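You operate a simulated robot arm through the tools that you are given. There is no shell and no other tool.

The job below is to be done with a simulated robot arm. You get a single attempt, and the scene is never put back.

## Task
Wind off the last blue foil and clip the wound tube.
Fine: use the yellow clip; wind on drag; end with the brake on hold and the foil guide back.

The check looks at the end state, three seconds after you hand in, the way a careful person would. Anything else that was tipped, shoved, dropped, spilled or broken makes it a failure.

## Robot
A 7-joint arm with a two-finger gripper, on a carriage that runs on a rail from [-286, -49] to [2059, 355] (x, y) and turns from -166 to 166 degrees about z. Base frame: it is fixed where the carriage stands at the start and does not move with it; the origin is on the floor, on the carriage's upright axis, x ahead of it, y to its left, z up. Lengths are in mm, angles in degrees, forces in N, time in s.
It reaches about 1269 mm from its shoulder. Its first joint turns from -149.0 to 149.0 degrees. Places, roughly: blue clip, green clip, yellow clip [3000, 250, 1250]; blue spool [3250, 0, 2000]; brake knob [2800, 200, 1100]; cardboard tube [3000, 0, 1500]; foil guide [3000, 100, 1200]; foil roll [3000, 500, 1500]; foil roll (6x6x5 cm) [3000, 500, 1300]; red spool [3250, 0, 2000]; tall roll [3000, 0, 2000]; thin roll [3000, 250, 1500]; winder wheel [2900, 0, 1100]. Payload 2.45 kg.
The tool frame sits at the grasp point between the pads (the TCP): z along the fingers, y along the line on which they close. The tips reach 26 mm beyond it. The gripper opens to 96 mm; its body begins 69 mm behind the TCP.
Orientation is told as [roll, pitch, yaw] about the base's x, y, z axes, in that order, counted from this pose: with the fingers straight down and closing along the base's y, the tool's x points along the base's -x, its y along +y and its z along -z.

## Interface
- The arm moves only by the tool move_arm. Its arguments are lists of equal length, an entry for each row: "offset": the shift along the tool's x, y, z in cm, a list of three; "rotation": the turn, a rotation vector about the tool's x, y, z in rad, a list of three; "hand": the closure, from 0 (fully open) to 1 (shut). In form: {"offset": [[tx, ty, tz], ...], "rotation": [[wx, wy, wz], ...], "hand": [hand, ...]}. A call has 1 to 20 rows; each row is the pose to reach, as a shift and turn from the pose commanded when the call began, along the tool's axes at that moment. A row lasts 0.2 s, in which the tool goes at most 50 mm and 8.6 degrees; a call with a longer step from one row to the next is refused whole, and so is a gripper value outside its range. Where a pose cannot be reached the arm comes as near as it can. A force on the tool above 40 N (or 10 N above the force at the start of the call, whichever is more), or a blocked arm, ends the call early, and 0.2 s more pass. The fingers move at their own pace (about 79.9 mm/s each) and stop on an object; they squeeze with about 37 N. The grip force told is the motor's: it shows also when the fingers shut on nothing. Time passes only in rows, and 0.2 s behind the last, so rows that repeat a pose let the fingers close. It gives the time, the measured TCP pose, the force on the tool (base axes), the opening and the grip force at its end, in the units of the frame above (readings bear some noise), with the torque about the TCP (base axes, N m) and any sound that the robot's microphone picked up.
- Cameras (640 x 400 px; columns grow to the right, rows downward): "scene" is now at [43.3, 169.4, 1665]; the picture's right is [-0.03, -1.00, 0.00], its down [-0.54, 0.02, -0.84] and it looks along [0.84, -0.03, -0.54] (base axes); focal length 248 px, centre (320, 200). "wrist" rides on the gripper at [82, 3, -98] in the tool frame; the picture's right is [-0.04, 1.00, 0.00], its down [-0.73, -0.03, -0.68] and it looks along [-0.68, -0.03, 0.73] (tool axes); focal length 256 px, centre (320, 200). There is no depth. A picture from a camera that has moved, and an enlarged one, comes with that camera's place and axes in the base frame and with its lens.
- snapshot(camera): a new picture of that camera. No time passes.
- move_column(by): slides the trunk up (or, below 0, down) by that many mm; the arm and the scene camera ride with it, the base frame stays. It gives what a move gives, with no picture.
- roll_base(legs): drives the robot by 1 to 6 legs, each [ahead, left, turn to the left] in mm, mm and degrees, along the robot's own axes; the way and the turn of a leg run together, so that a leg with both is an arc; at most 1500 mm and 180 degrees a leg. The arm and the cameras ride along, it lands a little off, and it stops where it bumps. It keeps to its track: a leg is cut to what the track allows. It gives what a move gives.
- head_to(pan, tilt): turns the head with the scene camera to pan (to the left, within 155 degrees either way) and tilt (down, from -29 to 69), counted from straight ahead of the robot. It gives what a move gives.
- inspect(camera, box): a new picture of the part [left, top, right, bottom] of that camera's present view, enlarged. No time passes.
- finish_job(): hands the job in; it is judged then, once.

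Nothing tells you exact positions but the pictures and the camera data. Unless the task says otherwise, let go and move clear before handing in.

The tools are called after "Emit:" by a JSON object that holds its "api" and its "payload". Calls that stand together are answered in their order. move_arm: Moves the arm, as the interface text tells. Its arguments: {"type":"object","properties":{"offset":{"type":"array"},"rotation":{"type":"array"},"hand":{"type":"array"}},"required":["offset","rotation","hand"]} The other tools are called the same way: move_column (by) moves the trunk up or down; roll_base (legs) drives the base; head_to (pan, tilt) turns the head that bears the scene camera; snapshot (camera) takes a picture; inspect (camera, box) takes an enlarged picture of a part of a camera's view; finish_job () hands the job in.

At the start:

```text
time_s: 0.0
ee_pos: [849.8, -334.1, 1109.0]
tcp_rot: [-0.1, -0.1, 0.0]
ft_force: [-0.3, 0.2, 0.2]
wrist_torque: [-0.01, 0.04, 0.01]
opening: 95.9
grip_force: 0.0
trunk travel left (down, up): [-650.0, 60.0]
robot x, y, heading: [-0.0, 2.1, 0.2]
head pan, tilt (commanded): [-2.0, 32.5]
```

scene: 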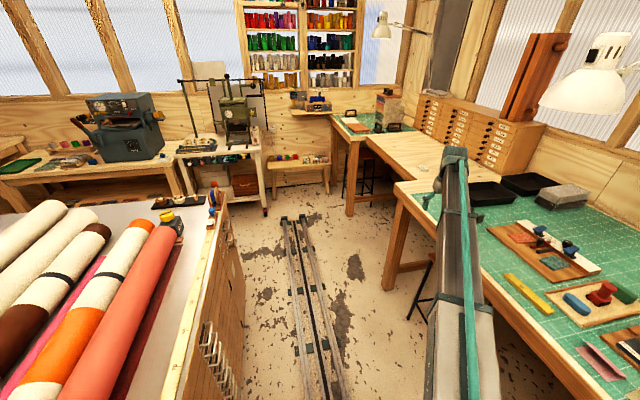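
wrist: 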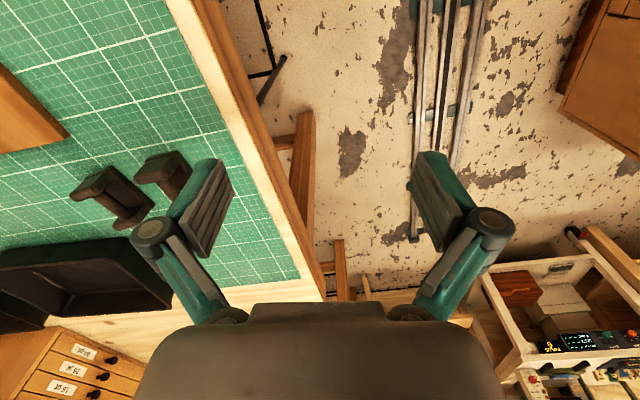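

I see a bookbinding workshop with a rail leading ahead to a hot-foil press area at the far wall; the foil rolls, clips and winder should be around x≈3000. I'll look closer at the far part of the scene before driving.

Emit:
{"api": "inspect", "payload": {"camera": "scene", "box": [160, 60, 420, 220]}}

Emit:
{"api": "inspect", "payload": {"camera": "scene", "box": [230, 70, 350, 145]}}

```text
2.46 times, centred on (290, 140) of scene
camera zoom: at [43.3, 169.4, 1665.0], right [-0.03, -1.0, 0.0], down [-0.54, 0.02, -0.84], along [0.84, -0.03, -0.54], focal length 610 px, centre (394, 348)
```

zoom: 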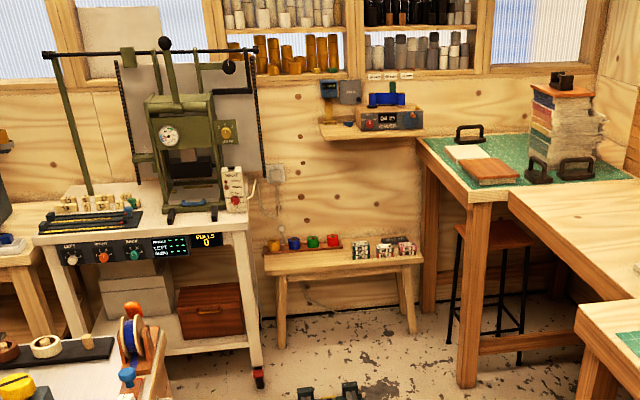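

```text
5.33 times, centred on (290, 108) of scene
camera zoom: at [43.3, 169.4, 1665.0], right [-0.03, -1.0, 0.0], down [-0.54, 0.02, -0.84], along [0.84, -0.03, -0.54], focal length 1321 px, centre (480, 693)
```

zoom: 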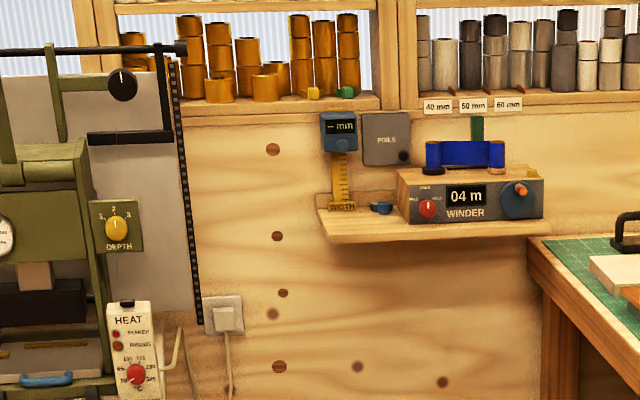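

The winder (display "04 m") stands on a wall shelf near x≈2900, y≈90, with a blue roll loaded. I'll drive part of the way along the rail and look again.

Emit:
{"api": "roll_base", "payload": {"legs": [[1000, 172, 0]]}}

Emit:
{"api": "head_to", "payload": {"pan": 0, "tilt": 20}}

Emit:
{"api": "snapshot", "payload": {"camera": "scene"}}

```text
time_s: 5.1
ee_pos: [1810.0, -171.6, 1109.8]
tcp_rot: [0.0, 0.0, -0.3]
ft_force: [0.4, 0.5, -0.3]
wrist_torque: [0.01, 0.01, -0.02]
opening: 96.0
grip_force: 0.0
trunk travel left (down, up): [-650.0, 60.0]
robot x, y, heading: [958.7, 165.7, -0.1]
head pan, tilt (commanded): [-2.0, 32.5]
```

```text
time_s: 5.8
ee_pos: [1810.6, -171.8, 1109.5]
tcp_rot: [0.1, 0.0, -0.2]
ft_force: [0.3, 0.9, 0.1]
wrist_torque: [-0.02, 0.03, 0.03]
opening: 95.8
grip_force: 0.1
trunk travel left (down, up): [-650.0, 60.0]
robot x, y, heading: [961.8, 163.8, -0.2]
head pan, tilt (commanded): [0.0, 20.0]
```

```text
taken
camera scene: at [1009.1, 338.0, 1684.9], right [0.0, -1.0, 0.0], down [-0.34, 0.0, -0.94], along [0.94, 0.0, -0.34], focal length 248 px, centre (320, 200)
```

scene: 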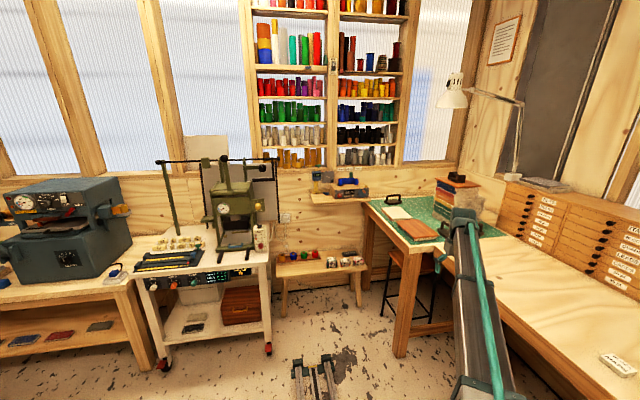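

Emit:
{"api": "inspect", "payload": {"camera": "scene", "box": [240, 0, 430, 120]}}

Emit:
{"api": "inspect", "payload": {"camera": "scene", "box": [250, 110, 400, 205]}}

Emit:
{"api": "inspect", "payload": {"camera": "scene", "box": [300, 160, 380, 210]}}

Emit:
{"api": "inspect", "payload": {"camera": "scene", "box": [480, 10, 530, 70]}}

```text
3.33 times, centred on (335, 60) of scene
camera zoom: at [1009.1, 338.0, 1684.9], right [0.0, -1.0, 0.0], down [-0.34, 0.0, -0.94], along [0.94, 0.0, -0.34], focal length 826 px, centre (270, 667)
```

zoom: 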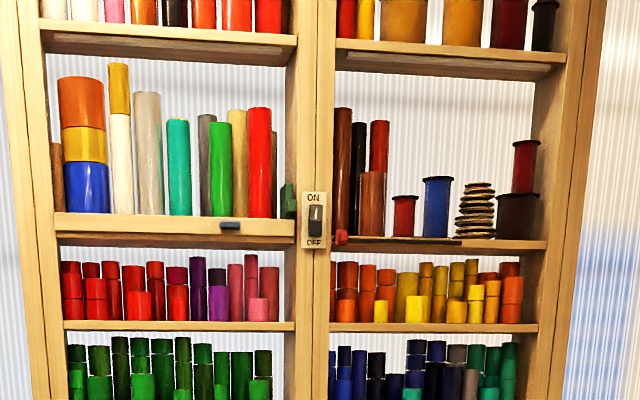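

```text
4.21 times, centred on (325, 158) of scene
camera zoom: at [1009.1, 338.0, 1684.9], right [0.0, -1.0, 0.0], down [-0.34, 0.0, -0.94], along [0.94, 0.0, -0.34], focal length 1043 px, centre (299, 379)
```

zoom: 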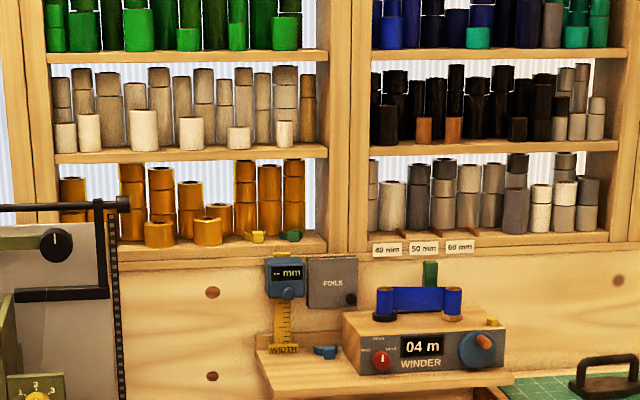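

```text
8.00 times, centred on (340, 185) of scene
camera zoom: at [1009.1, 338.0, 1684.9], right [0.0, -1.0, 0.0], down [-0.34, 0.0, -0.94], along [0.94, 0.0, -0.34], focal length 1981 px, centre (160, 320)
```

zoom: 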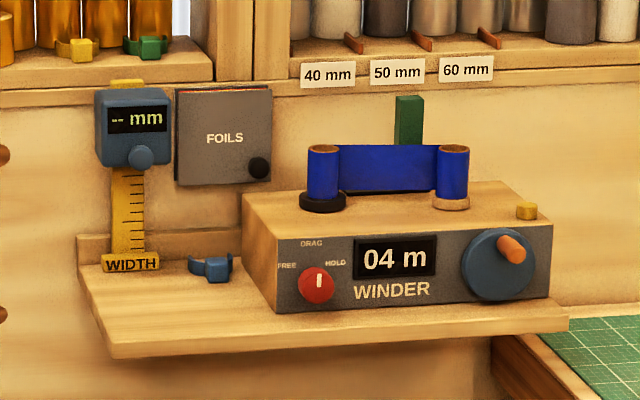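

```text
6.67 times, centred on (505, 40) of scene
camera zoom: at [1009.1, 338.0, 1684.9], right [0.0, -1.0, 0.0], down [-0.34, 0.0, -0.94], along [0.94, 0.0, -0.34], focal length 1651 px, centre (-913, 1267)
```

zoom: 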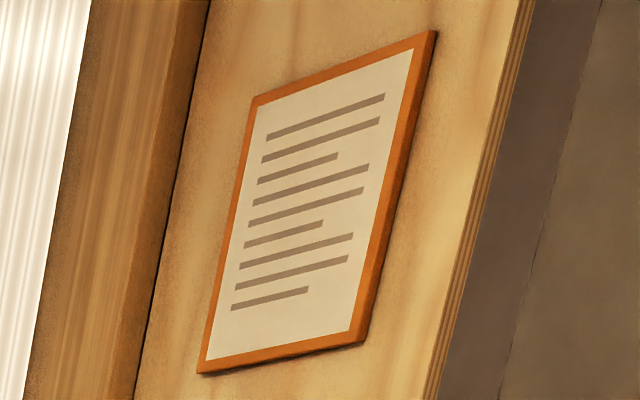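

The winder, FREE/DRAG/HOLD brake knob, crank wheel and green guide are visible, with yellow and green clips on the shelf above left and the blue clip on the winder shelf. I'll retract the arm first for clearance before driving closer.

Emit:
{"api": "move_arm", "payload": {"offset": [[3, 0, -2], [7, 0, -4.5], [11, 0, -7], [15, 0, -9.5], [19, 0, -12], [23, 0, -14.5], [27, 0, -17], [30, 0, -20]], "rotation": [[0, 0, 0], [0, 0, 0], [0, 0, 0], [0, 0, 0], [0, 0, 0], [0, 0, 0], [0, 0, 0], [0, 0, 0]], "hand": [0, 0, 0, 0, 0, 0, 0, 0]}}

Emit:
{"api": "roll_base", "payload": {"legs": [[700, 120, 0]]}}

Emit:
{"api": "snapshot", "payload": {"camera": "scene"}}

Emit:
{"api": "snapshot", "payload": {"camera": "wrist"}}

```text
time_s: 7.6
ee_pos: [1534.9, -188.7, 1259.8]
tcp_rot: [-1.6, -2.4, -0.1]
ft_force: [-1.2, 0.0, -0.1]
wrist_torque: [-0.02, -0.01, -0.01]
opening: 95.9
grip_force: 0.1
out of reach, approached as far as the arm can: row 6, 7, 8
trunk travel left (down, up): [-650.0, 60.0]
robot x, y, heading: [960.6, 167.2, -0.0]
head pan, tilt (commanded): [0.0, 20.0]
```

```text
time_s: 11.5
ee_pos: [2234.7, -66.8, 1259.5]
tcp_rot: [-1.6, -2.4, 0.0]
ft_force: [0.6, 0.7, 0.6]
wrist_torque: [-0.01, 0.03, 0.0]
opening: 96.0
grip_force: 0.0
trunk travel left (down, up): [-650.0, 60.0]
robot x, y, heading: [1658.3, 286.2, -0.3]
head pan, tilt (commanded): [0.0, 20.0]
```

```text
taken
camera scene: at [1707.1, 458.3, 1684.9], right [0.0, -1.0, 0.0], down [-0.34, 0.0, -0.94], along [0.94, 0.0, -0.34], focal length 248 px, centre (320, 200)
```

scene: 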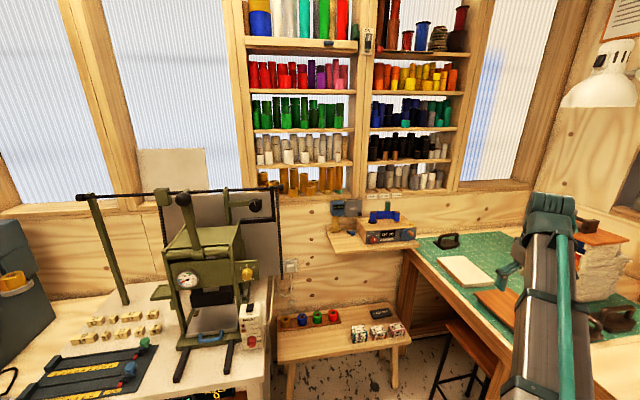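

```text
taken
camera wrist: at [2147.6, -59.9, 1355.1], right [0.04, 1.0, -0.03], down [0.7, -0.01, 0.71], along [0.71, -0.05, -0.7], focal length 256 px, centre (320, 200)
```

wrist: 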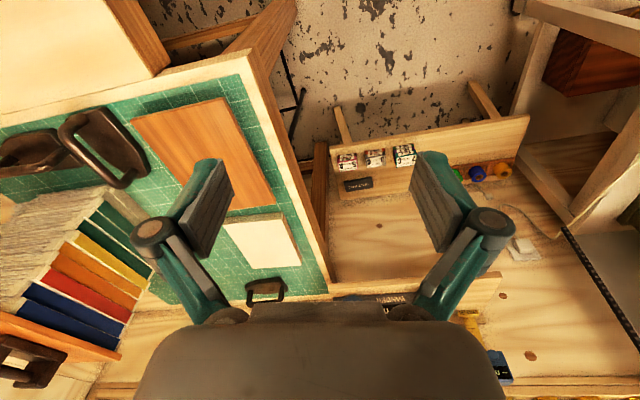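

Emit:
{"api": "inspect", "payload": {"camera": "scene", "box": [315, 180, 435, 255]}}

Emit:
{"api": "inspect", "payload": {"camera": "scene", "box": [350, 200, 422, 245]}}

Emit:
{"api": "inspect", "payload": {"camera": "scene", "box": [260, 155, 356, 215]}}

Emit:
{"api": "inspect", "payload": {"camera": "scene", "box": [260, 290, 420, 390]}}

```text
5.33 times, centred on (375, 218) of scene
camera zoom: at [1707.1, 458.3, 1684.9], right [0.0, -1.0, 0.0], down [-0.34, 0.0, -0.94], along [0.94, 0.0, -0.34], focal length 1321 px, centre (27, 107)
```

zoom: 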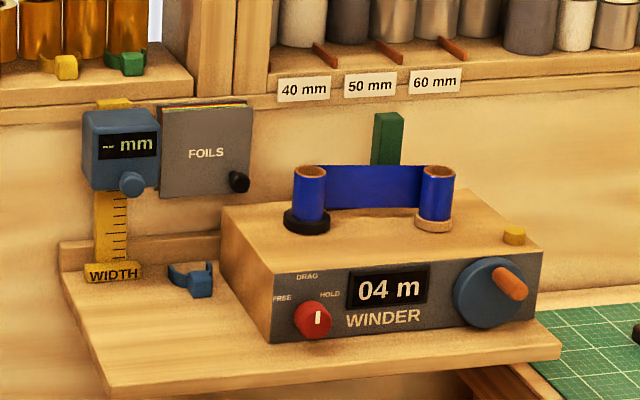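

```text
8.89 times, centred on (386, 222) of scene
camera zoom: at [1707.1, 458.3, 1684.9], right [0.0, -1.0, 0.0], down [-0.34, 0.0, -0.94], along [0.94, 0.0, -0.34], focal length 2201 px, centre (-267, 0)
```

zoom: 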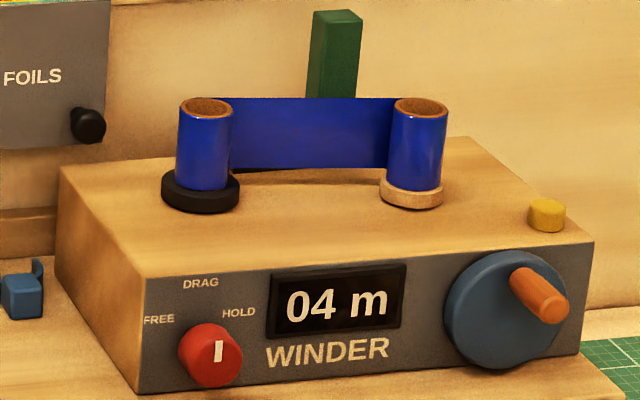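

```text
6.67 times, centred on (308, 185) of scene
camera zoom: at [1707.1, 458.3, 1684.9], right [0.0, -1.0, 0.0], down [-0.34, 0.0, -0.94], along [0.94, 0.0, -0.34], focal length 1651 px, centre (400, 300)
```

zoom: 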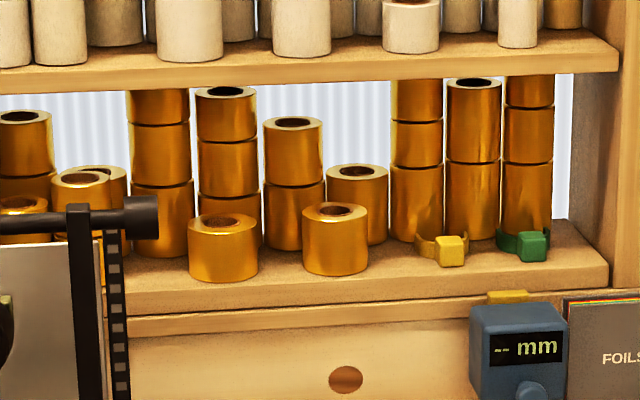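

```text
4.00 times, centred on (340, 340) of scene
camera zoom: at [1707.1, 458.3, 1684.9], right [0.0, -1.0, 0.0], down [-0.34, 0.0, -0.94], along [0.94, 0.0, -0.34], focal length 991 px, centre (240, -360)
```

zoom: 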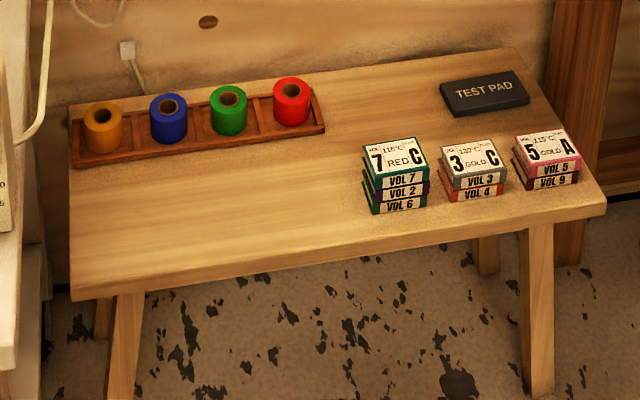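

Emit:
{"api": "inspect", "payload": {"camera": "scene", "box": [362, 226, 386, 241]}}

Emit:
{"api": "inspect", "payload": {"camera": "scene", "box": [366, 196, 406, 221]}}

Emit:
{"api": "inspect", "payload": {"camera": "scene", "box": [312, 184, 344, 204]}}

Emit:
{"api": "inspect", "payload": {"camera": "scene", "box": [394, 215, 426, 245]}}

```text
16.00 times, centred on (374, 234) of scene
camera zoom: at [1707.1, 458.3, 1684.9], right [0.0, -1.0, 0.0], down [-0.34, 0.0, -0.94], along [0.94, 0.0, -0.34], focal length 3963 px, centre (-544, -336)
```

zoom: 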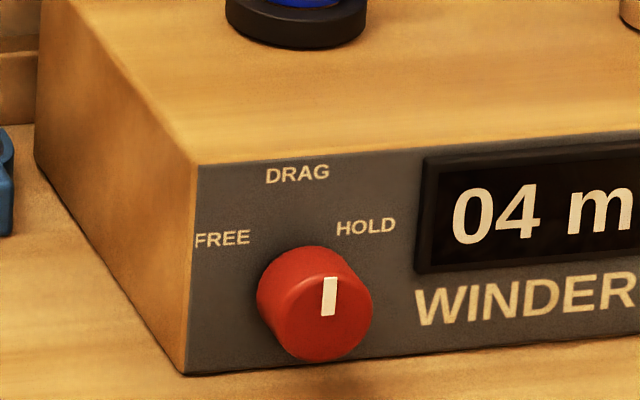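

```text
16.00 times, centred on (386, 208) of scene
camera zoom: at [1707.1, 458.3, 1684.9], right [0.0, -1.0, 0.0], down [-0.34, 0.0, -0.94], along [0.94, 0.0, -0.34], focal length 3963 px, centre (-736, 64)
```

zoom: 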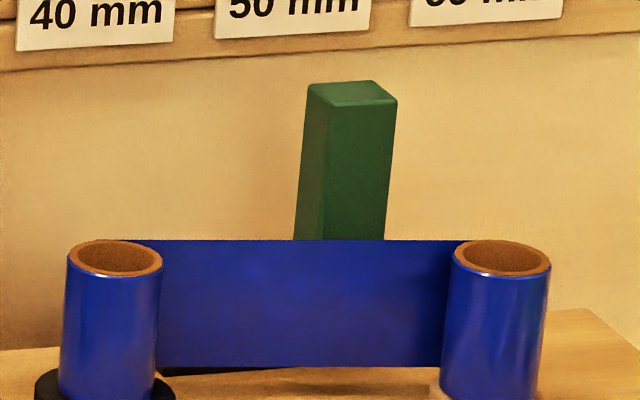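

```text
16.00 times, centred on (328, 194) of scene
camera zoom: at [1707.1, 458.3, 1684.9], right [0.0, -1.0, 0.0], down [-0.34, 0.0, -0.94], along [0.94, 0.0, -0.34], focal length 3963 px, centre (192, 296)
```

zoom: 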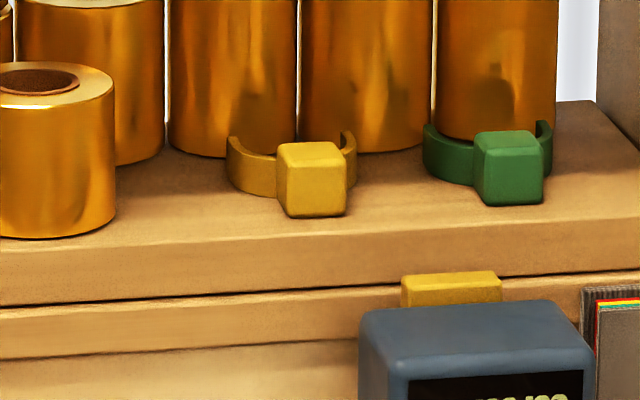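

```text
13.33 times, centred on (410, 230) of scene
camera zoom: at [1707.1, 458.3, 1684.9], right [0.0, -1.0, 0.0], down [-0.34, 0.0, -0.94], along [0.94, 0.0, -0.34], focal length 3302 px, centre (-880, -200)
```

zoom: 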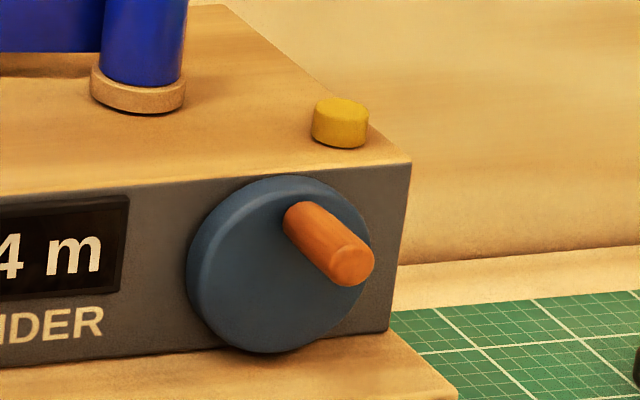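

The brake mark looks to point straight up at DRAG; the yellow clip (C-ring with a block tab) is on the shelf edge near (3043, 423, 1248). I'll roll on to about x≈1960 and look again.

Emit:
{"api": "roll_base", "payload": {"legs": [[290, 50, 0]]}}

Emit:
{"api": "head_to", "payload": {"pan": -12, "tilt": 30}}

Emit:
{"api": "snapshot", "payload": {"camera": "scene"}}

Emit:
{"api": "snapshot", "payload": {"camera": "wrist"}}

```text
time_s: 13.5
ee_pos: [2528.0, -13.5, 1259.9]
tcp_rot: [-1.6, -2.4, 0.3]
ft_force: [0.0, 0.9, -1.0]
wrist_torque: [0.01, 0.01, 0.02]
opening: 95.8
grip_force: 0.0
trunk travel left (down, up): [-650.0, 60.0]
robot x, y, heading: [1949.6, 336.8, 0.4]
head pan, tilt (commanded): [0.0, 20.0]
```

```text
time_s: 14.3
ee_pos: [2528.4, -15.3, 1261.3]
tcp_rot: [-1.6, -2.4, 0.3]
ft_force: [-0.2, 0.5, -0.3]
wrist_torque: [-0.03, 0.0, 0.01]
opening: 96.2
grip_force: 0.1
trunk travel left (down, up): [-650.0, 60.0]
robot x, y, heading: [1948.2, 339.2, -0.0]
head pan, tilt (commanded): [-12.0, 30.0]
```

```text
taken
camera scene: at [1992.3, 489.9, 1668.9], right [-0.2, -0.98, 0.0], down [-0.49, 0.1, -0.87], along [0.85, -0.18, -0.5], focal length 248 px, centre (320, 200)
```

scene: 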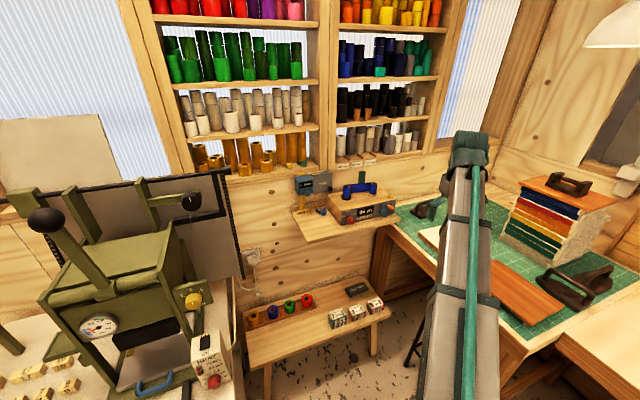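

```text
taken
camera wrist: at [2440.5, -7.0, 1355.2], right [0.04, 1.0, -0.03], down [0.7, -0.01, 0.71], along [0.71, -0.04, -0.7], focal length 256 px, centre (320, 200)
```

wrist: 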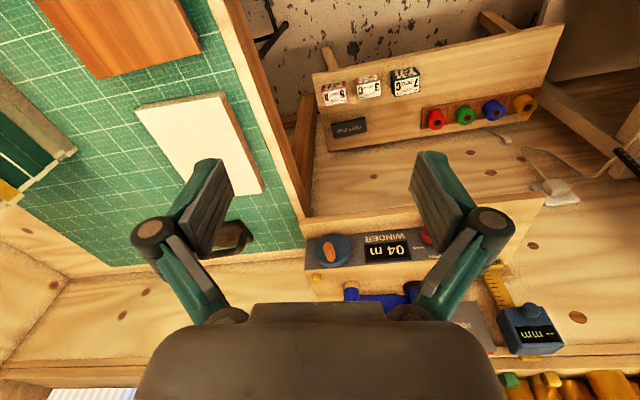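

Emit:
{"api": "inspect", "payload": {"camera": "scene", "box": [320, 165, 400, 235]}}

Emit:
{"api": "inspect", "payload": {"camera": "scene", "box": [328, 198, 356, 228]}}

Emit:
{"api": "inspect", "payload": {"camera": "scene", "box": [200, 130, 330, 220]}}

Emit:
{"api": "inspect", "payload": {"camera": "wrist", "box": [300, 215, 440, 305]}}

```text
5.71 times, centred on (360, 200) of scene
camera zoom: at [1992.3, 489.9, 1668.9], right [-0.2, -0.98, 0.0], down [-0.49, 0.1, -0.87], along [0.85, -0.18, -0.5], focal length 1415 px, centre (91, 200)
```

zoom: 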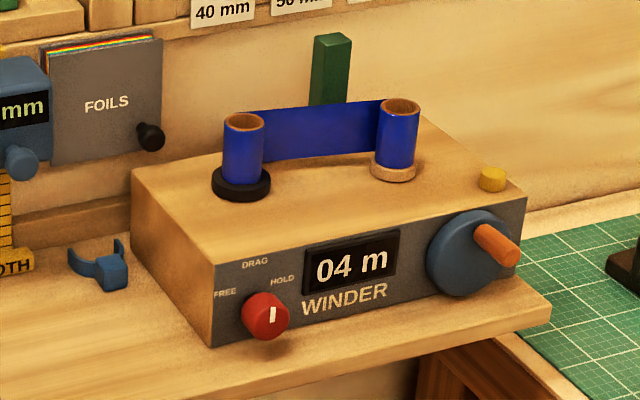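

```text
13.33 times, centred on (342, 213) of scene
camera zoom: at [1992.3, 489.9, 1668.9], right [-0.2, -0.98, 0.0], down [-0.49, 0.1, -0.87], along [0.85, -0.18, -0.5], focal length 3302 px, centre (27, 27)
```

zoom: 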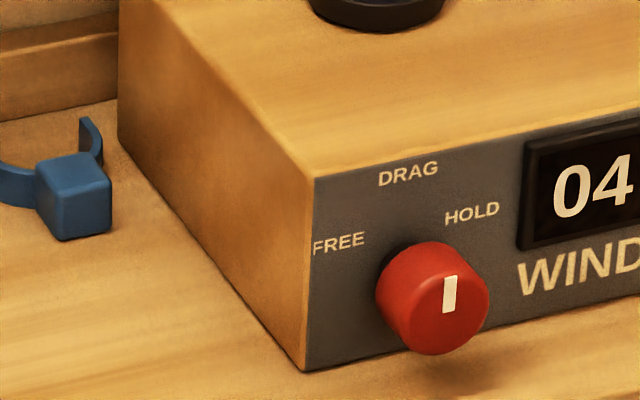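

```text
4.44 times, centred on (265, 175) of scene
camera zoom: at [1992.3, 489.9, 1668.9], right [-0.2, -0.98, 0.0], down [-0.49, 0.1, -0.87], along [0.85, -0.18, -0.5], focal length 1101 px, centre (564, 311)
```

zoom: 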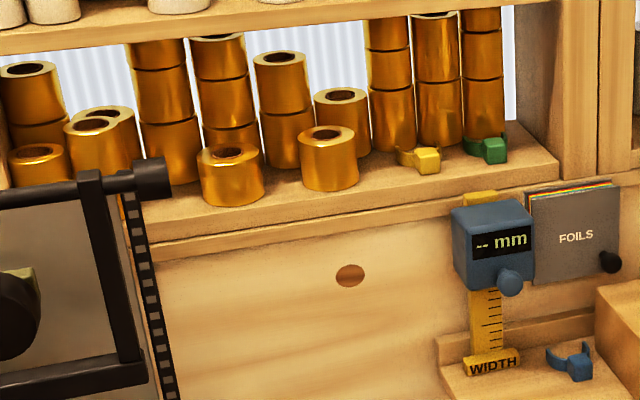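

```text
4.44 times, centred on (370, 260) of wrist
camera zoom: at [2440.5, -7.0, 1355.2], right [0.04, 1.0, -0.03], down [0.7, -0.01, 0.71], along [0.71, -0.04, -0.7], focal length 1138 px, centre (98, -67)
```

zoom: 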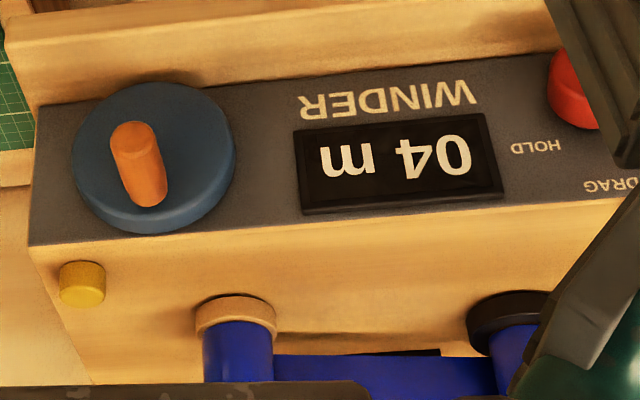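

I've got approximate winder geometry (the bench wall is yawed about 9.8° like the rail). I'll move the gripper up and forward so the wrist camera sees the winder top and guide.

Emit:
{"api": "move_arm", "payload": {"offset": [[-3.5, 1.2, -2], [-7, 2.4, -4], [-10.5, 3.6, -6], [-14, 4.8, -8], [-17.5, 6, -10], [-21, 7.2, -12], [-25, 8.4, -14]], "rotation": [[0, 0, 0], [0, 0, 0], [0, 0, 0], [0, 0, 0], [0, 0, 0], [0, 0, 0], [0, 0, 0]], "hand": [0, 0, 0, 0, 0, 0, 0]}}

Emit:
{"api": "snapshot", "payload": {"camera": "wrist"}}

Emit:
{"api": "snapshot", "payload": {"camera": "scene"}}

```text
time_s: 15.9
ee_pos: [2783.5, 75.6, 1390.7]
tcp_rot: [-2.2, -4.0, 0.3]
ft_force: [-0.1, 0.2, 0.9]
wrist_torque: [0.0, 0.01, -0.01]
opening: 95.9
grip_force: 0.0
out of reach, approached as far as the arm can: row 2, 3, 4, 5, 6, 7
trunk travel left (down, up): [-650.0, 60.0]
robot x, y, heading: [1950.6, 337.3, 0.2]
head pan, tilt (commanded): [-12.0, 30.0]
```

```text
taken
camera wrist: at [2692.6, 82.6, 1482.0], right [0.04, 1.0, -0.04], down [0.68, 0.0, 0.73], along [0.73, -0.05, -0.68], focal length 256 px, centre (320, 200)
```

wrist: 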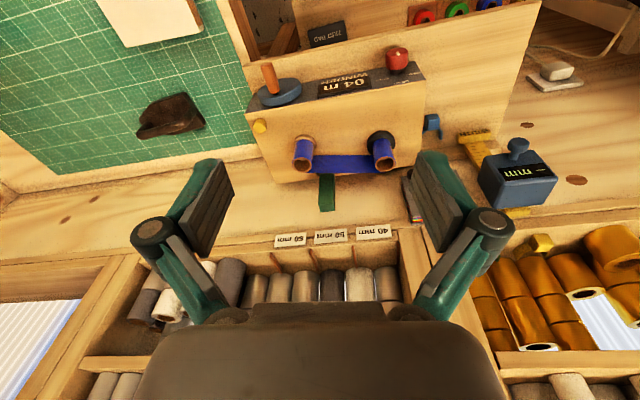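

```text
taken
camera scene: at [1992.3, 490.4, 1668.8], right [-0.2, -0.98, 0.0], down [-0.49, 0.1, -0.87], along [0.85, -0.18, -0.5], focal length 248 px, centre (320, 200)
```

scene: 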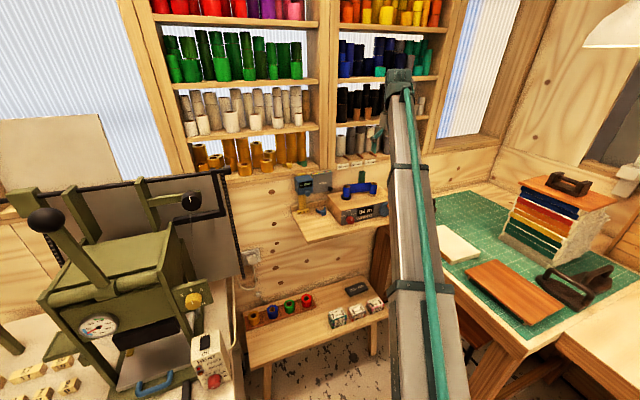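

Emit:
{"api": "inspect", "payload": {"camera": "wrist", "box": [240, 40, 448, 215]}}

Emit:
{"api": "inspect", "payload": {"camera": "wrist", "box": [280, 120, 408, 200]}}

Emit:
{"api": "inspect", "payload": {"camera": "wrist", "box": [448, 200, 608, 320]}}

```text
2.29 times, centred on (344, 128) of wrist
camera zoom: at [2692.6, 82.6, 1482.0], right [0.04, 1.0, -0.04], down [0.68, 0.0, 0.73], along [0.73, -0.05, -0.68], focal length 585 px, centre (265, 366)
```

zoom: 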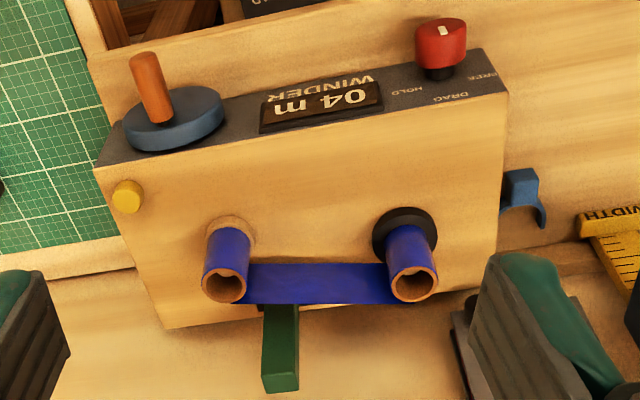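

```text
5.00 times, centred on (344, 160) of wrist
camera zoom: at [2692.6, 82.6, 1482.0], right [0.04, 1.0, -0.04], down [0.68, 0.0, 0.73], along [0.73, -0.05, -0.68], focal length 1280 px, centre (200, 400)
```

zoom: 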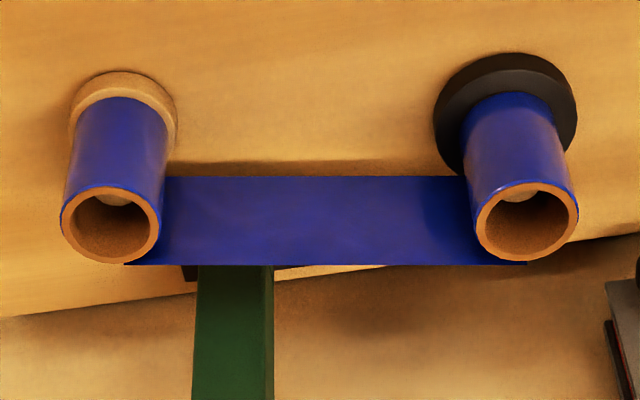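

```text
3.33 times, centred on (528, 260) of wrist
camera zoom: at [2692.6, 82.6, 1482.0], right [0.04, 1.0, -0.04], down [0.68, 0.0, 0.73], along [0.73, -0.05, -0.68], focal length 853 px, centre (-373, 0)
```

zoom: 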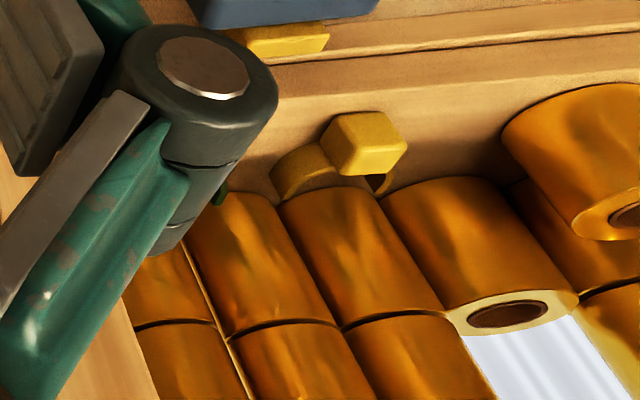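

The guide's foot is hidden behind the foil, so I'll bring the wrist camera round to the winder's left side, yawed to look along the foil.

Emit:
{"api": "move_arm", "payload": {"offset": [[-0.7, 2.1, 0.5], [-1.4, 4.2, 1.0], [-2.1, 6.3, 1.5], [-2.8, 8.4, 2.0], [-3.5, 10.5, 2.5], [-4.2, 12.6, 3.0], [-4.9, 14.7, 3.5], [-5.6, 16.8, 4.0], [-6.3, 18.9, 4.5], [-7.0, 21, 5.0], [-7.7, 23.4, 5.5]], "rotation": [[0, 0, 0.14], [0, 0, 0.28], [0, 0, 0.42], [0, 0, 0.56], [0, 0, 0.7], [0, 0, 0.84], [0, 0, 0.98], [0, 0, 1.12], [0, 0, 1.26], [0, 0, 1.4], [0, 0, 1.5]], "hand": [0, 0, 0, 0, 0, 0, 0, 0, 0, 0, 0]}}

Emit:
{"api": "snapshot", "payload": {"camera": "wrist"}}

```text
time_s: 18.3
ee_pos: [2860.0, 305.8, 1333.4]
tcp_rot: [2.3, -1.8, -85.8]
ft_force: [-0.3, 0.6, 0.7]
wrist_torque: [0.09, -0.01, 0.03]
opening: 96.0
grip_force: 0.0
out of reach, approached as far as the arm can: row 1, 2
trunk travel left (down, up): [-650.0, 60.0]
robot x, y, heading: [1953.0, 337.9, 0.2]
head pan, tilt (commanded): [-12.0, 30.0]
```

```text
taken
camera wrist: at [2852.2, 390.2, 1429.4], right [1.0, 0.03, 0.04], down [-0.01, -0.71, 0.7], along [0.05, -0.7, -0.71], focal length 256 px, centre (320, 200)
```

wrist: 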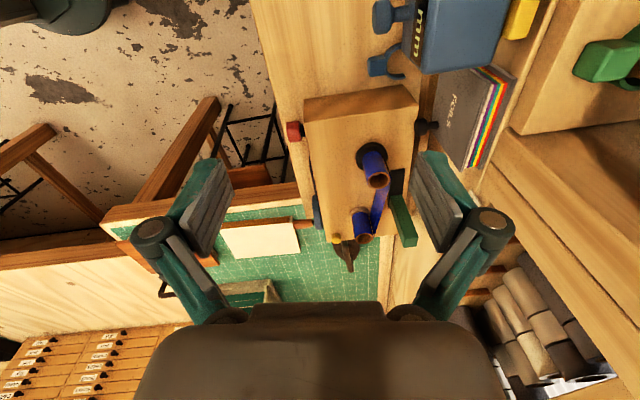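

Emit:
{"api": "inspect", "payload": {"camera": "wrist", "box": [325, 130, 437, 260]}}

Emit:
{"api": "inspect", "payload": {"camera": "wrist", "box": [380, 160, 420, 250]}}

Emit:
{"api": "inspect", "payload": {"camera": "wrist", "box": [275, 75, 345, 155]}}

```text
3.08 times, centred on (381, 195) of wrist
camera zoom: at [2852.2, 390.2, 1429.4], right [1.0, 0.03, 0.04], down [-0.01, -0.71, 0.7], along [0.05, -0.7, -0.71], focal length 788 px, centre (132, 215)
```

zoom: 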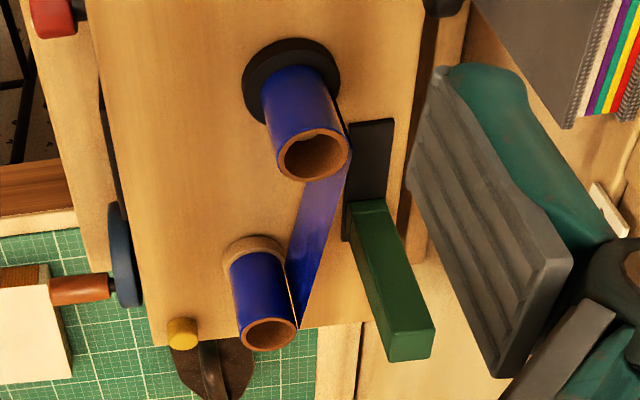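

```text
4.44 times, centred on (400, 205) of wrist
camera zoom: at [2852.2, 390.2, 1429.4], right [1.0, 0.03, 0.04], down [-0.01, -0.71, 0.7], along [0.05, -0.7, -0.71], focal length 1138 px, centre (-36, 178)
```

zoom: 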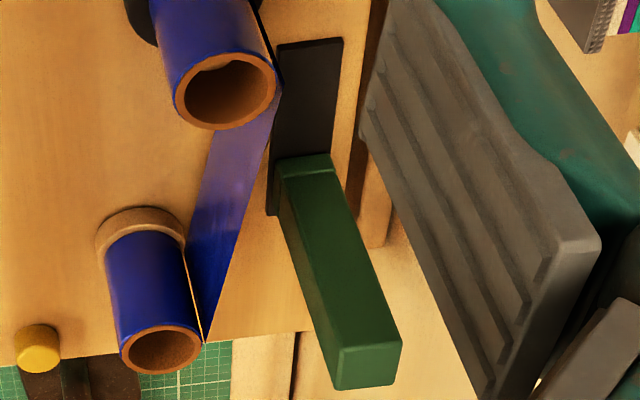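

```text
5.00 times, centred on (310, 115) of wrist
camera zoom: at [2852.2, 390.2, 1429.4], right [1.0, 0.03, 0.04], down [-0.01, -0.71, 0.7], along [0.05, -0.7, -0.71], focal length 1280 px, centre (370, 625)
```

zoom: 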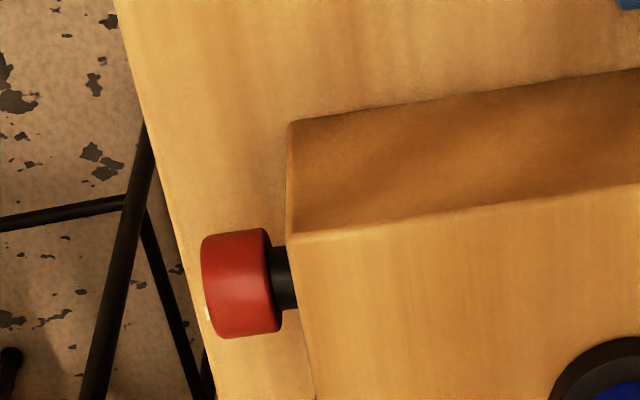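

Emit:
{"api": "inspect", "payload": {"camera": "wrist", "box": [384, 160, 416, 200]}}

Emit:
{"api": "inspect", "payload": {"camera": "wrist", "box": [384, 185, 424, 250]}}

Emit:
{"api": "inspect", "payload": {"camera": "scene", "box": [335, 165, 385, 200]}}

Emit:
{"api": "inspect", "payload": {"camera": "scene", "box": [290, 160, 340, 225]}}

```text
10.00 times, centred on (400, 180) of wrist
camera zoom: at [2852.2, 390.2, 1429.4], right [1.0, 0.03, 0.04], down [-0.01, -0.71, 0.7], along [0.05, -0.7, -0.71], focal length 2560 px, centre (-480, 400)
```

zoom: 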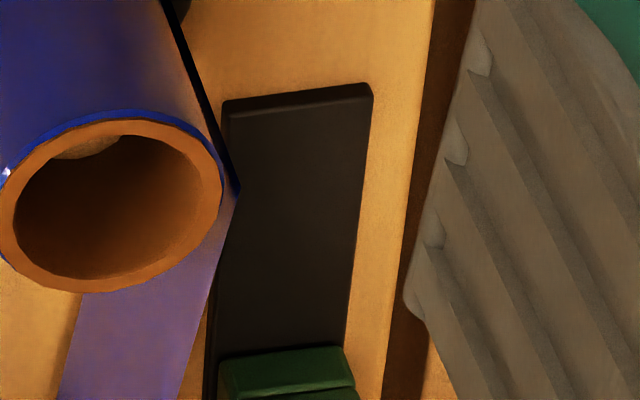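

```text
6.15 times, centred on (404, 218) of wrist
camera zoom: at [2852.2, 390.2, 1429.4], right [1.0, 0.03, 0.04], down [-0.01, -0.71, 0.7], along [0.05, -0.7, -0.71], focal length 1575 px, centre (-197, 92)
```

zoom: 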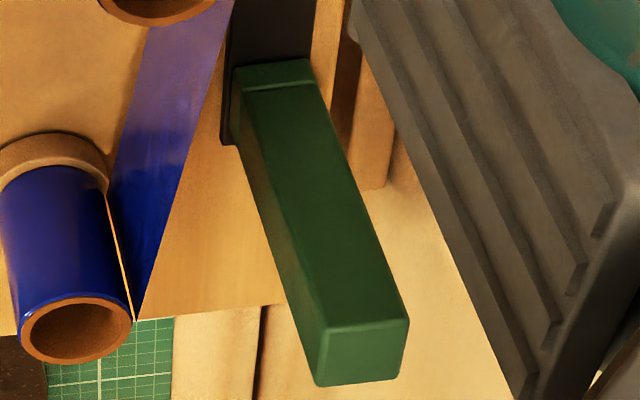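

```text
11.43 times, centred on (360, 182) of scene
camera zoom: at [1992.4, 490.1, 1668.8], right [-0.2, -0.98, 0.0], down [-0.49, 0.1, -0.87], along [0.85, -0.18, -0.5], focal length 2830 px, centre (-137, 400)
```

zoom: 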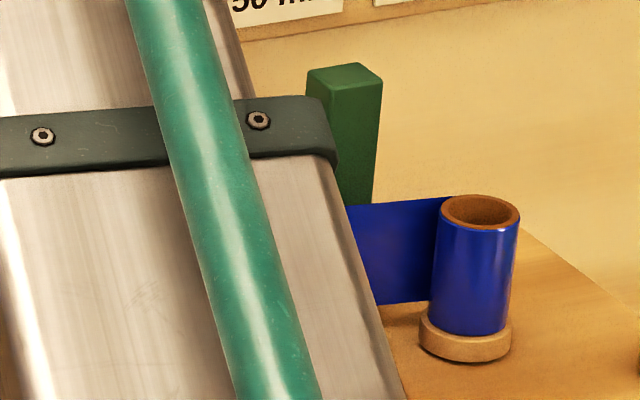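

```text
6.15 times, centred on (315, 192) of scene
camera zoom: at [1992.4, 490.1, 1668.8], right [-0.2, -0.98, 0.0], down [-0.49, 0.1, -0.87], along [0.85, -0.18, -0.5], focal length 1524 px, centre (351, 246)
```

zoom: 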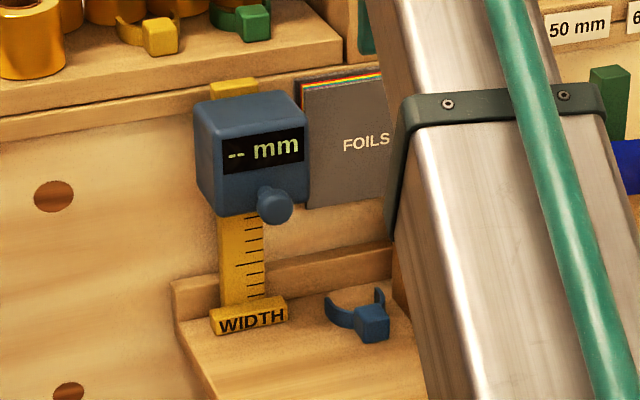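

The guide is a green post sliding on a short black rail behind the foil, currently at its right end (near e2 of the take-up tube); the brake points to DRAG. Next I'll swing the gripper back in front of the winder and pitch it forward to look straight at the crank.

Emit:
{"api": "move_arm", "payload": {"offset": [[-2, -2, 1.0], [-4, -4, 2.1], [-6, -6, 3.2], [-8, -8, 4.3], [-10, -10, 5.4], [-12, -12, 6.5], [-14, -14, 7.6], [-16, -16, 8.7], [-18, -18, 9.8], [-20, -20, 10.9], [-22, -22, 12], [-23.9, -23.8, 13.3]], "rotation": [[0, 0, -0.14], [0, 0, -0.28], [0, 0, -0.42], [0, 0, -0.56], [0, 0, -0.7], [0, 0, -0.84], [0, 0, -0.98], [0, 0, -1.12], [0, 0, -1.26], [0, 0, -1.4], [0, 0, -1.54], [0, 0, -1.668]], "hand": [0, 0, 0, 0, 0, 0, 0, 0, 0, 0, 0, 0]}}

```text
time_s: 20.9
ee_pos: [2645.1, 44.0, 1195.9]
tcp_rot: [-2.0, -2.0, 10.2]
ft_force: [0.4, 0.4, -0.4]
wrist_torque: [-0.02, -0.03, -0.01]
opening: 96.2
grip_force: 0.0
trunk travel left (down, up): [-650.0, 60.0]
robot x, y, heading: [1952.9, 338.3, 0.4]
head pan, tilt (commanded): [-12.0, 30.0]
```

Emit:
{"api": "move_arm", "payload": {"offset": [[0, 0, 0], [0, 0, 0], [0, 0, 0], [0, 0, 0], [0, 0, 0], [0, 0, 0]], "rotation": [[-0.006, -0.125, 0], [-0.012, -0.25, 0], [-0.018, -0.375, 0], [-0.024, -0.5, 0], [-0.03, -0.625, 0], [-0.035, -0.75, 0]], "hand": [0, 0, 0, 0, 0, 0]}}

Emit:
{"api": "snapshot", "payload": {"camera": "wrist"}}

Emit:
{"api": "snapshot", "payload": {"camera": "scene"}}

```text
time_s: 22.3
ee_pos: [2646.8, 44.3, 1197.9]
tcp_rot: [-0.4, -45.1, 10.8]
ft_force: [-1.1, 0.1, -0.2]
wrist_torque: [-0.01, 0.0, -0.03]
opening: 96.0
grip_force: 0.0
trunk travel left (down, up): [-650.0, 60.0]
robot x, y, heading: [1949.7, 333.2, 0.6]
head pan, tilt (commanded): [-12.0, 30.0]
```

```text
taken
camera wrist: at [2518.6, 25.5, 1208.9], right [-0.16, 0.99, 0.02], down [0.04, -0.02, 1.0], along [0.99, 0.16, -0.04], focal length 256 px, centre (320, 200)
```

wrist: 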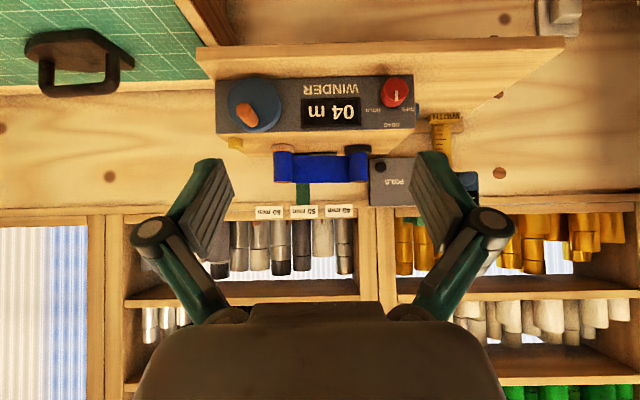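

```text
taken
camera scene: at [1992.1, 489.8, 1668.9], right [-0.2, -0.98, 0.0], down [-0.49, 0.1, -0.87], along [0.85, -0.18, -0.5], focal length 248 px, centre (320, 200)
```

scene: 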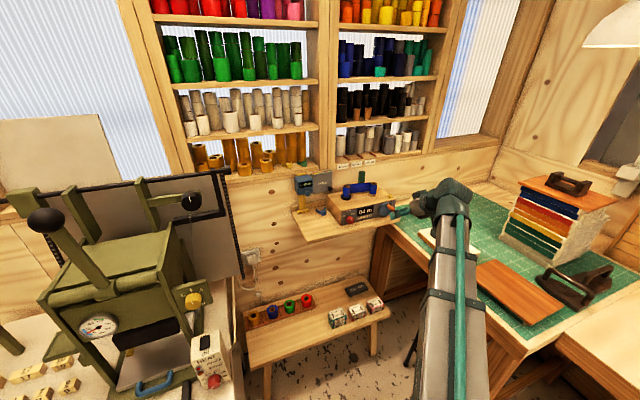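

Now the wrist camera looks straight at the winder front (image upside down). I'll zoom to see the knob, wheel and handle face-on.

Emit:
{"api": "inspect", "payload": {"camera": "wrist", "box": [205, 60, 429, 200]}}

Emit:
{"api": "inspect", "payload": {"camera": "wrist", "box": [365, 68, 421, 138]}}

Emit:
{"api": "inspect", "payload": {"camera": "wrist", "box": [212, 65, 296, 145]}}

```text
2.86 times, centred on (317, 130) of wrist
camera zoom: at [2518.6, 25.5, 1208.9], right [-0.16, 0.99, 0.02], down [0.04, -0.02, 1.0], along [0.99, 0.16, -0.04], focal length 731 px, centre (329, 400)
```

zoom: 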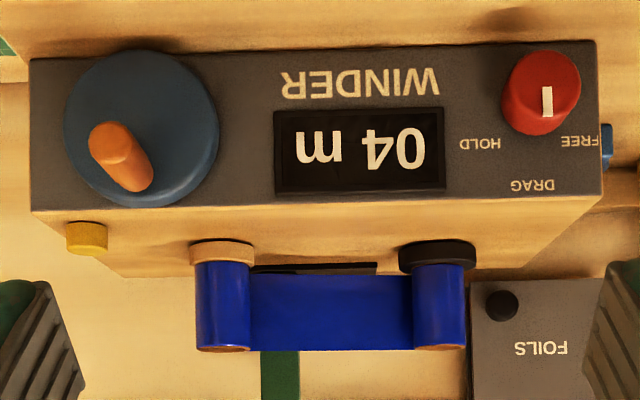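

```text
5.71 times, centred on (393, 103) of wrist
camera zoom: at [2518.6, 25.5, 1208.9], right [-0.16, 0.99, 0.02], down [0.04, -0.02, 1.0], along [0.99, 0.16, -0.04], focal length 1463 px, centre (-97, 754)
```

zoom: 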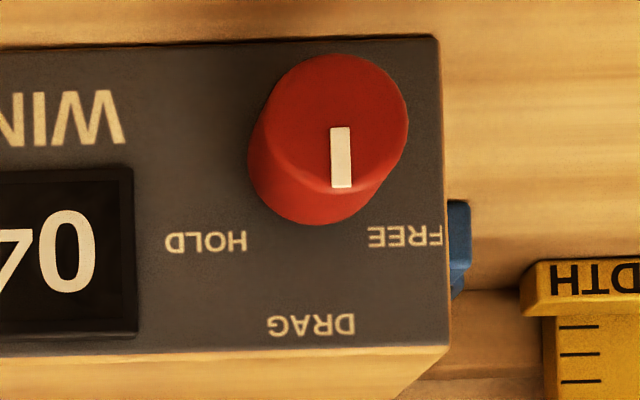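

```text
5.00 times, centred on (254, 105) of wrist
camera zoom: at [2518.6, 25.5, 1208.9], right [-0.16, 0.99, 0.02], down [0.04, -0.02, 1.0], along [0.99, 0.16, -0.04], focal length 1280 px, centre (650, 675)
```

zoom: 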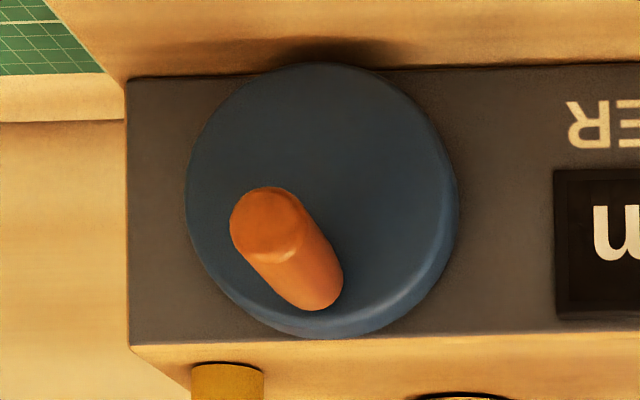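

The wheel centre is at about z≈1069 with the orange handle at 12 o'clock (≈24 mm radius, sticking out ~40 mm), and the brake clearly points at DRAG. I'll bring the fingers in front of the handle, nearly horizontal.

Emit:
{"api": "move_arm", "payload": {"offset": [[-0.1, -1.4, 2.5], [-0.2, -2.8, 5.0], [-0.25, -4.2, 7.4], [-0.3, -5.6, 9.9], [-0.4, -7.0, 12.3], [-0.5, -8.45, 14.8]], "rotation": [[0, -0.108, 0], [0, -0.215, 0], [0, -0.323, 0], [0, -0.43, 0], [0, -0.538, 0], [0, -0.645, 0]], "hand": [0, 0, 0, 0, 0, 0]}}

Emit:
{"api": "snapshot", "payload": {"camera": "wrist"}}

Emit:
{"api": "inspect", "payload": {"camera": "scene", "box": [320, 165, 480, 265]}}

```text
time_s: 23.7
ee_pos: [2769.4, -19.1, 1095.7]
tcp_rot: [-1.6, -82.1, 12.3]
ft_force: [0.9, 0.2, 0.1]
wrist_torque: [0.05, 0.0, 0.02]
opening: 95.8
grip_force: 0.2
trunk travel left (down, up): [-650.0, 60.0]
robot x, y, heading: [1953.7, 335.5, 0.4]
head pan, tilt (commanded): [-12.0, 30.0]
```

```text
taken
camera wrist: at [2660.1, -35.6, 1028.5], right [-0.18, 0.98, 0.04], down [-0.56, -0.13, 0.82], along [0.81, 0.13, 0.57], focal length 256 px, centre (320, 200)
```

wrist: 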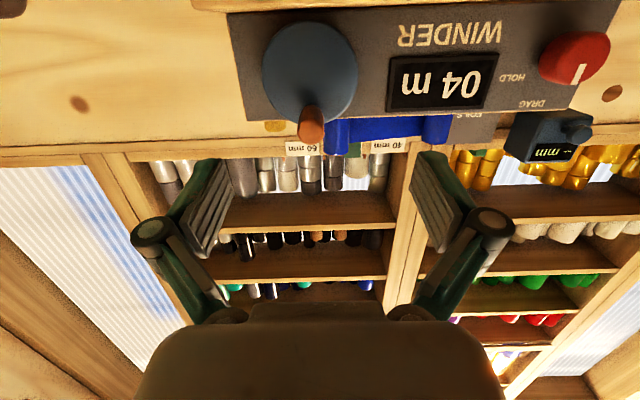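

```text
4.00 times, centred on (400, 215) of scene
camera zoom: at [1992.7, 489.6, 1668.9], right [-0.2, -0.98, 0.0], down [-0.49, 0.1, -0.87], along [0.85, -0.18, -0.5], focal length 991 px, centre (0, 140)
```

zoom: 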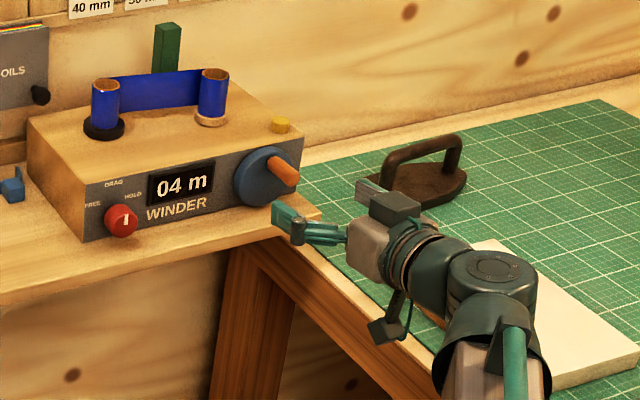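

Emit:
{"api": "inspect", "payload": {"camera": "wrist", "box": [250, 10, 370, 160]}}

```text
2.67 times, centred on (310, 85) of wrist
camera zoom: at [2660.1, -35.6, 1028.5], right [-0.18, 0.98, 0.04], down [-0.56, -0.13, 0.82], along [0.81, 0.13, 0.57], focal length 683 px, centre (347, 507)
```

zoom: 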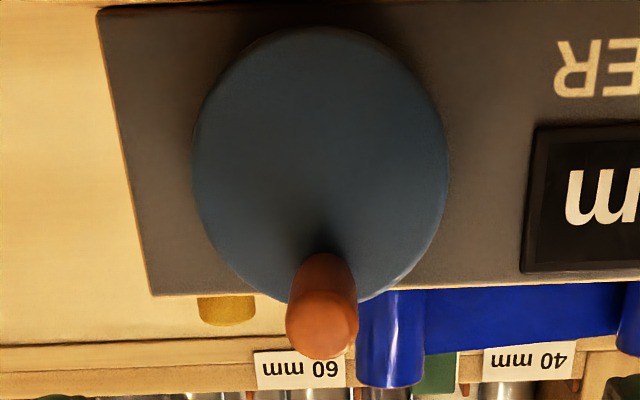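

The handle tip is about 5 cm ahead of the TCP and ~7 mm to the right. I'll advance with open fingers straddling it, then check before closing.

Emit:
{"api": "move_arm", "payload": {"offset": [[-0.1, -0.35, 2.0], [-0.2, -0.67, 4.0], [-0.33, -0.67, 6.0]], "rotation": [[0.008, 0, 0], [0.016, 0, 0], [0.016, 0, 0]], "hand": [0, 0, 0]}}

Emit:
{"api": "snapshot", "payload": {"camera": "wrist"}}

Emit:
{"api": "inspect", "payload": {"camera": "scene", "box": [360, 190, 440, 240]}}

```text
time_s: 24.5
ee_pos: [2828.4, -14.8, 1092.1]
tcp_rot: [-2.2, -82.1, 11.9]
ft_force: [-0.7, 0.8, -0.3]
wrist_torque: [-0.05, 0.01, 0.0]
opening: 95.9
grip_force: 0.1
trunk travel left (down, up): [-650.0, 60.0]
robot x, y, heading: [1952.1, 337.3, 0.1]
head pan, tilt (commanded): [-12.0, 30.0]
```

```text
taken
camera wrist: at [2720.5, -29.5, 1024.5], right [-0.16, 0.99, 0.03], down [-0.56, -0.12, 0.82], along [0.81, 0.11, 0.57], focal length 256 px, centre (320, 200)
```

wrist: 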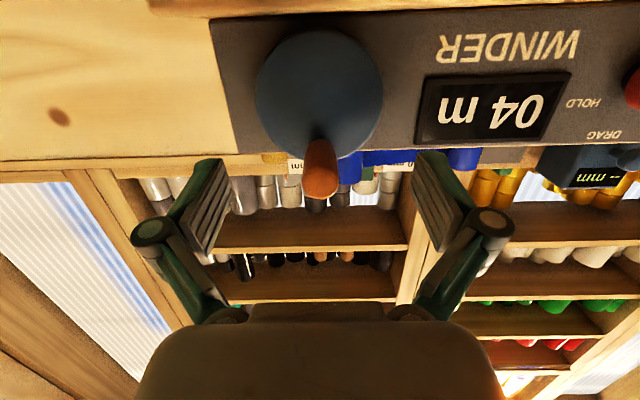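

```text
8.00 times, centred on (400, 215) of scene
camera zoom: at [1992.4, 489.9, 1668.9], right [-0.2, -0.98, 0.0], down [-0.49, 0.1, -0.87], along [0.85, -0.18, -0.5], focal length 1981 px, centre (-320, 80)
```

zoom: 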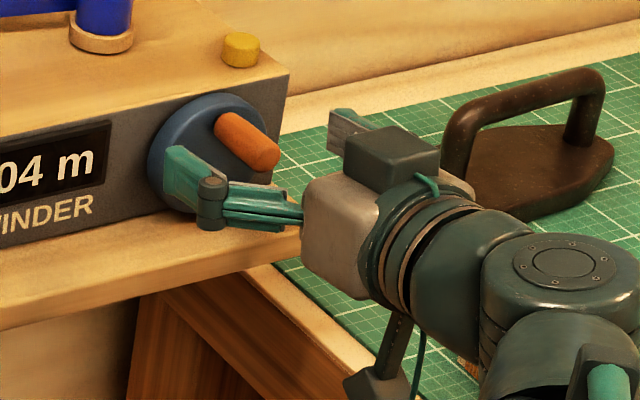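

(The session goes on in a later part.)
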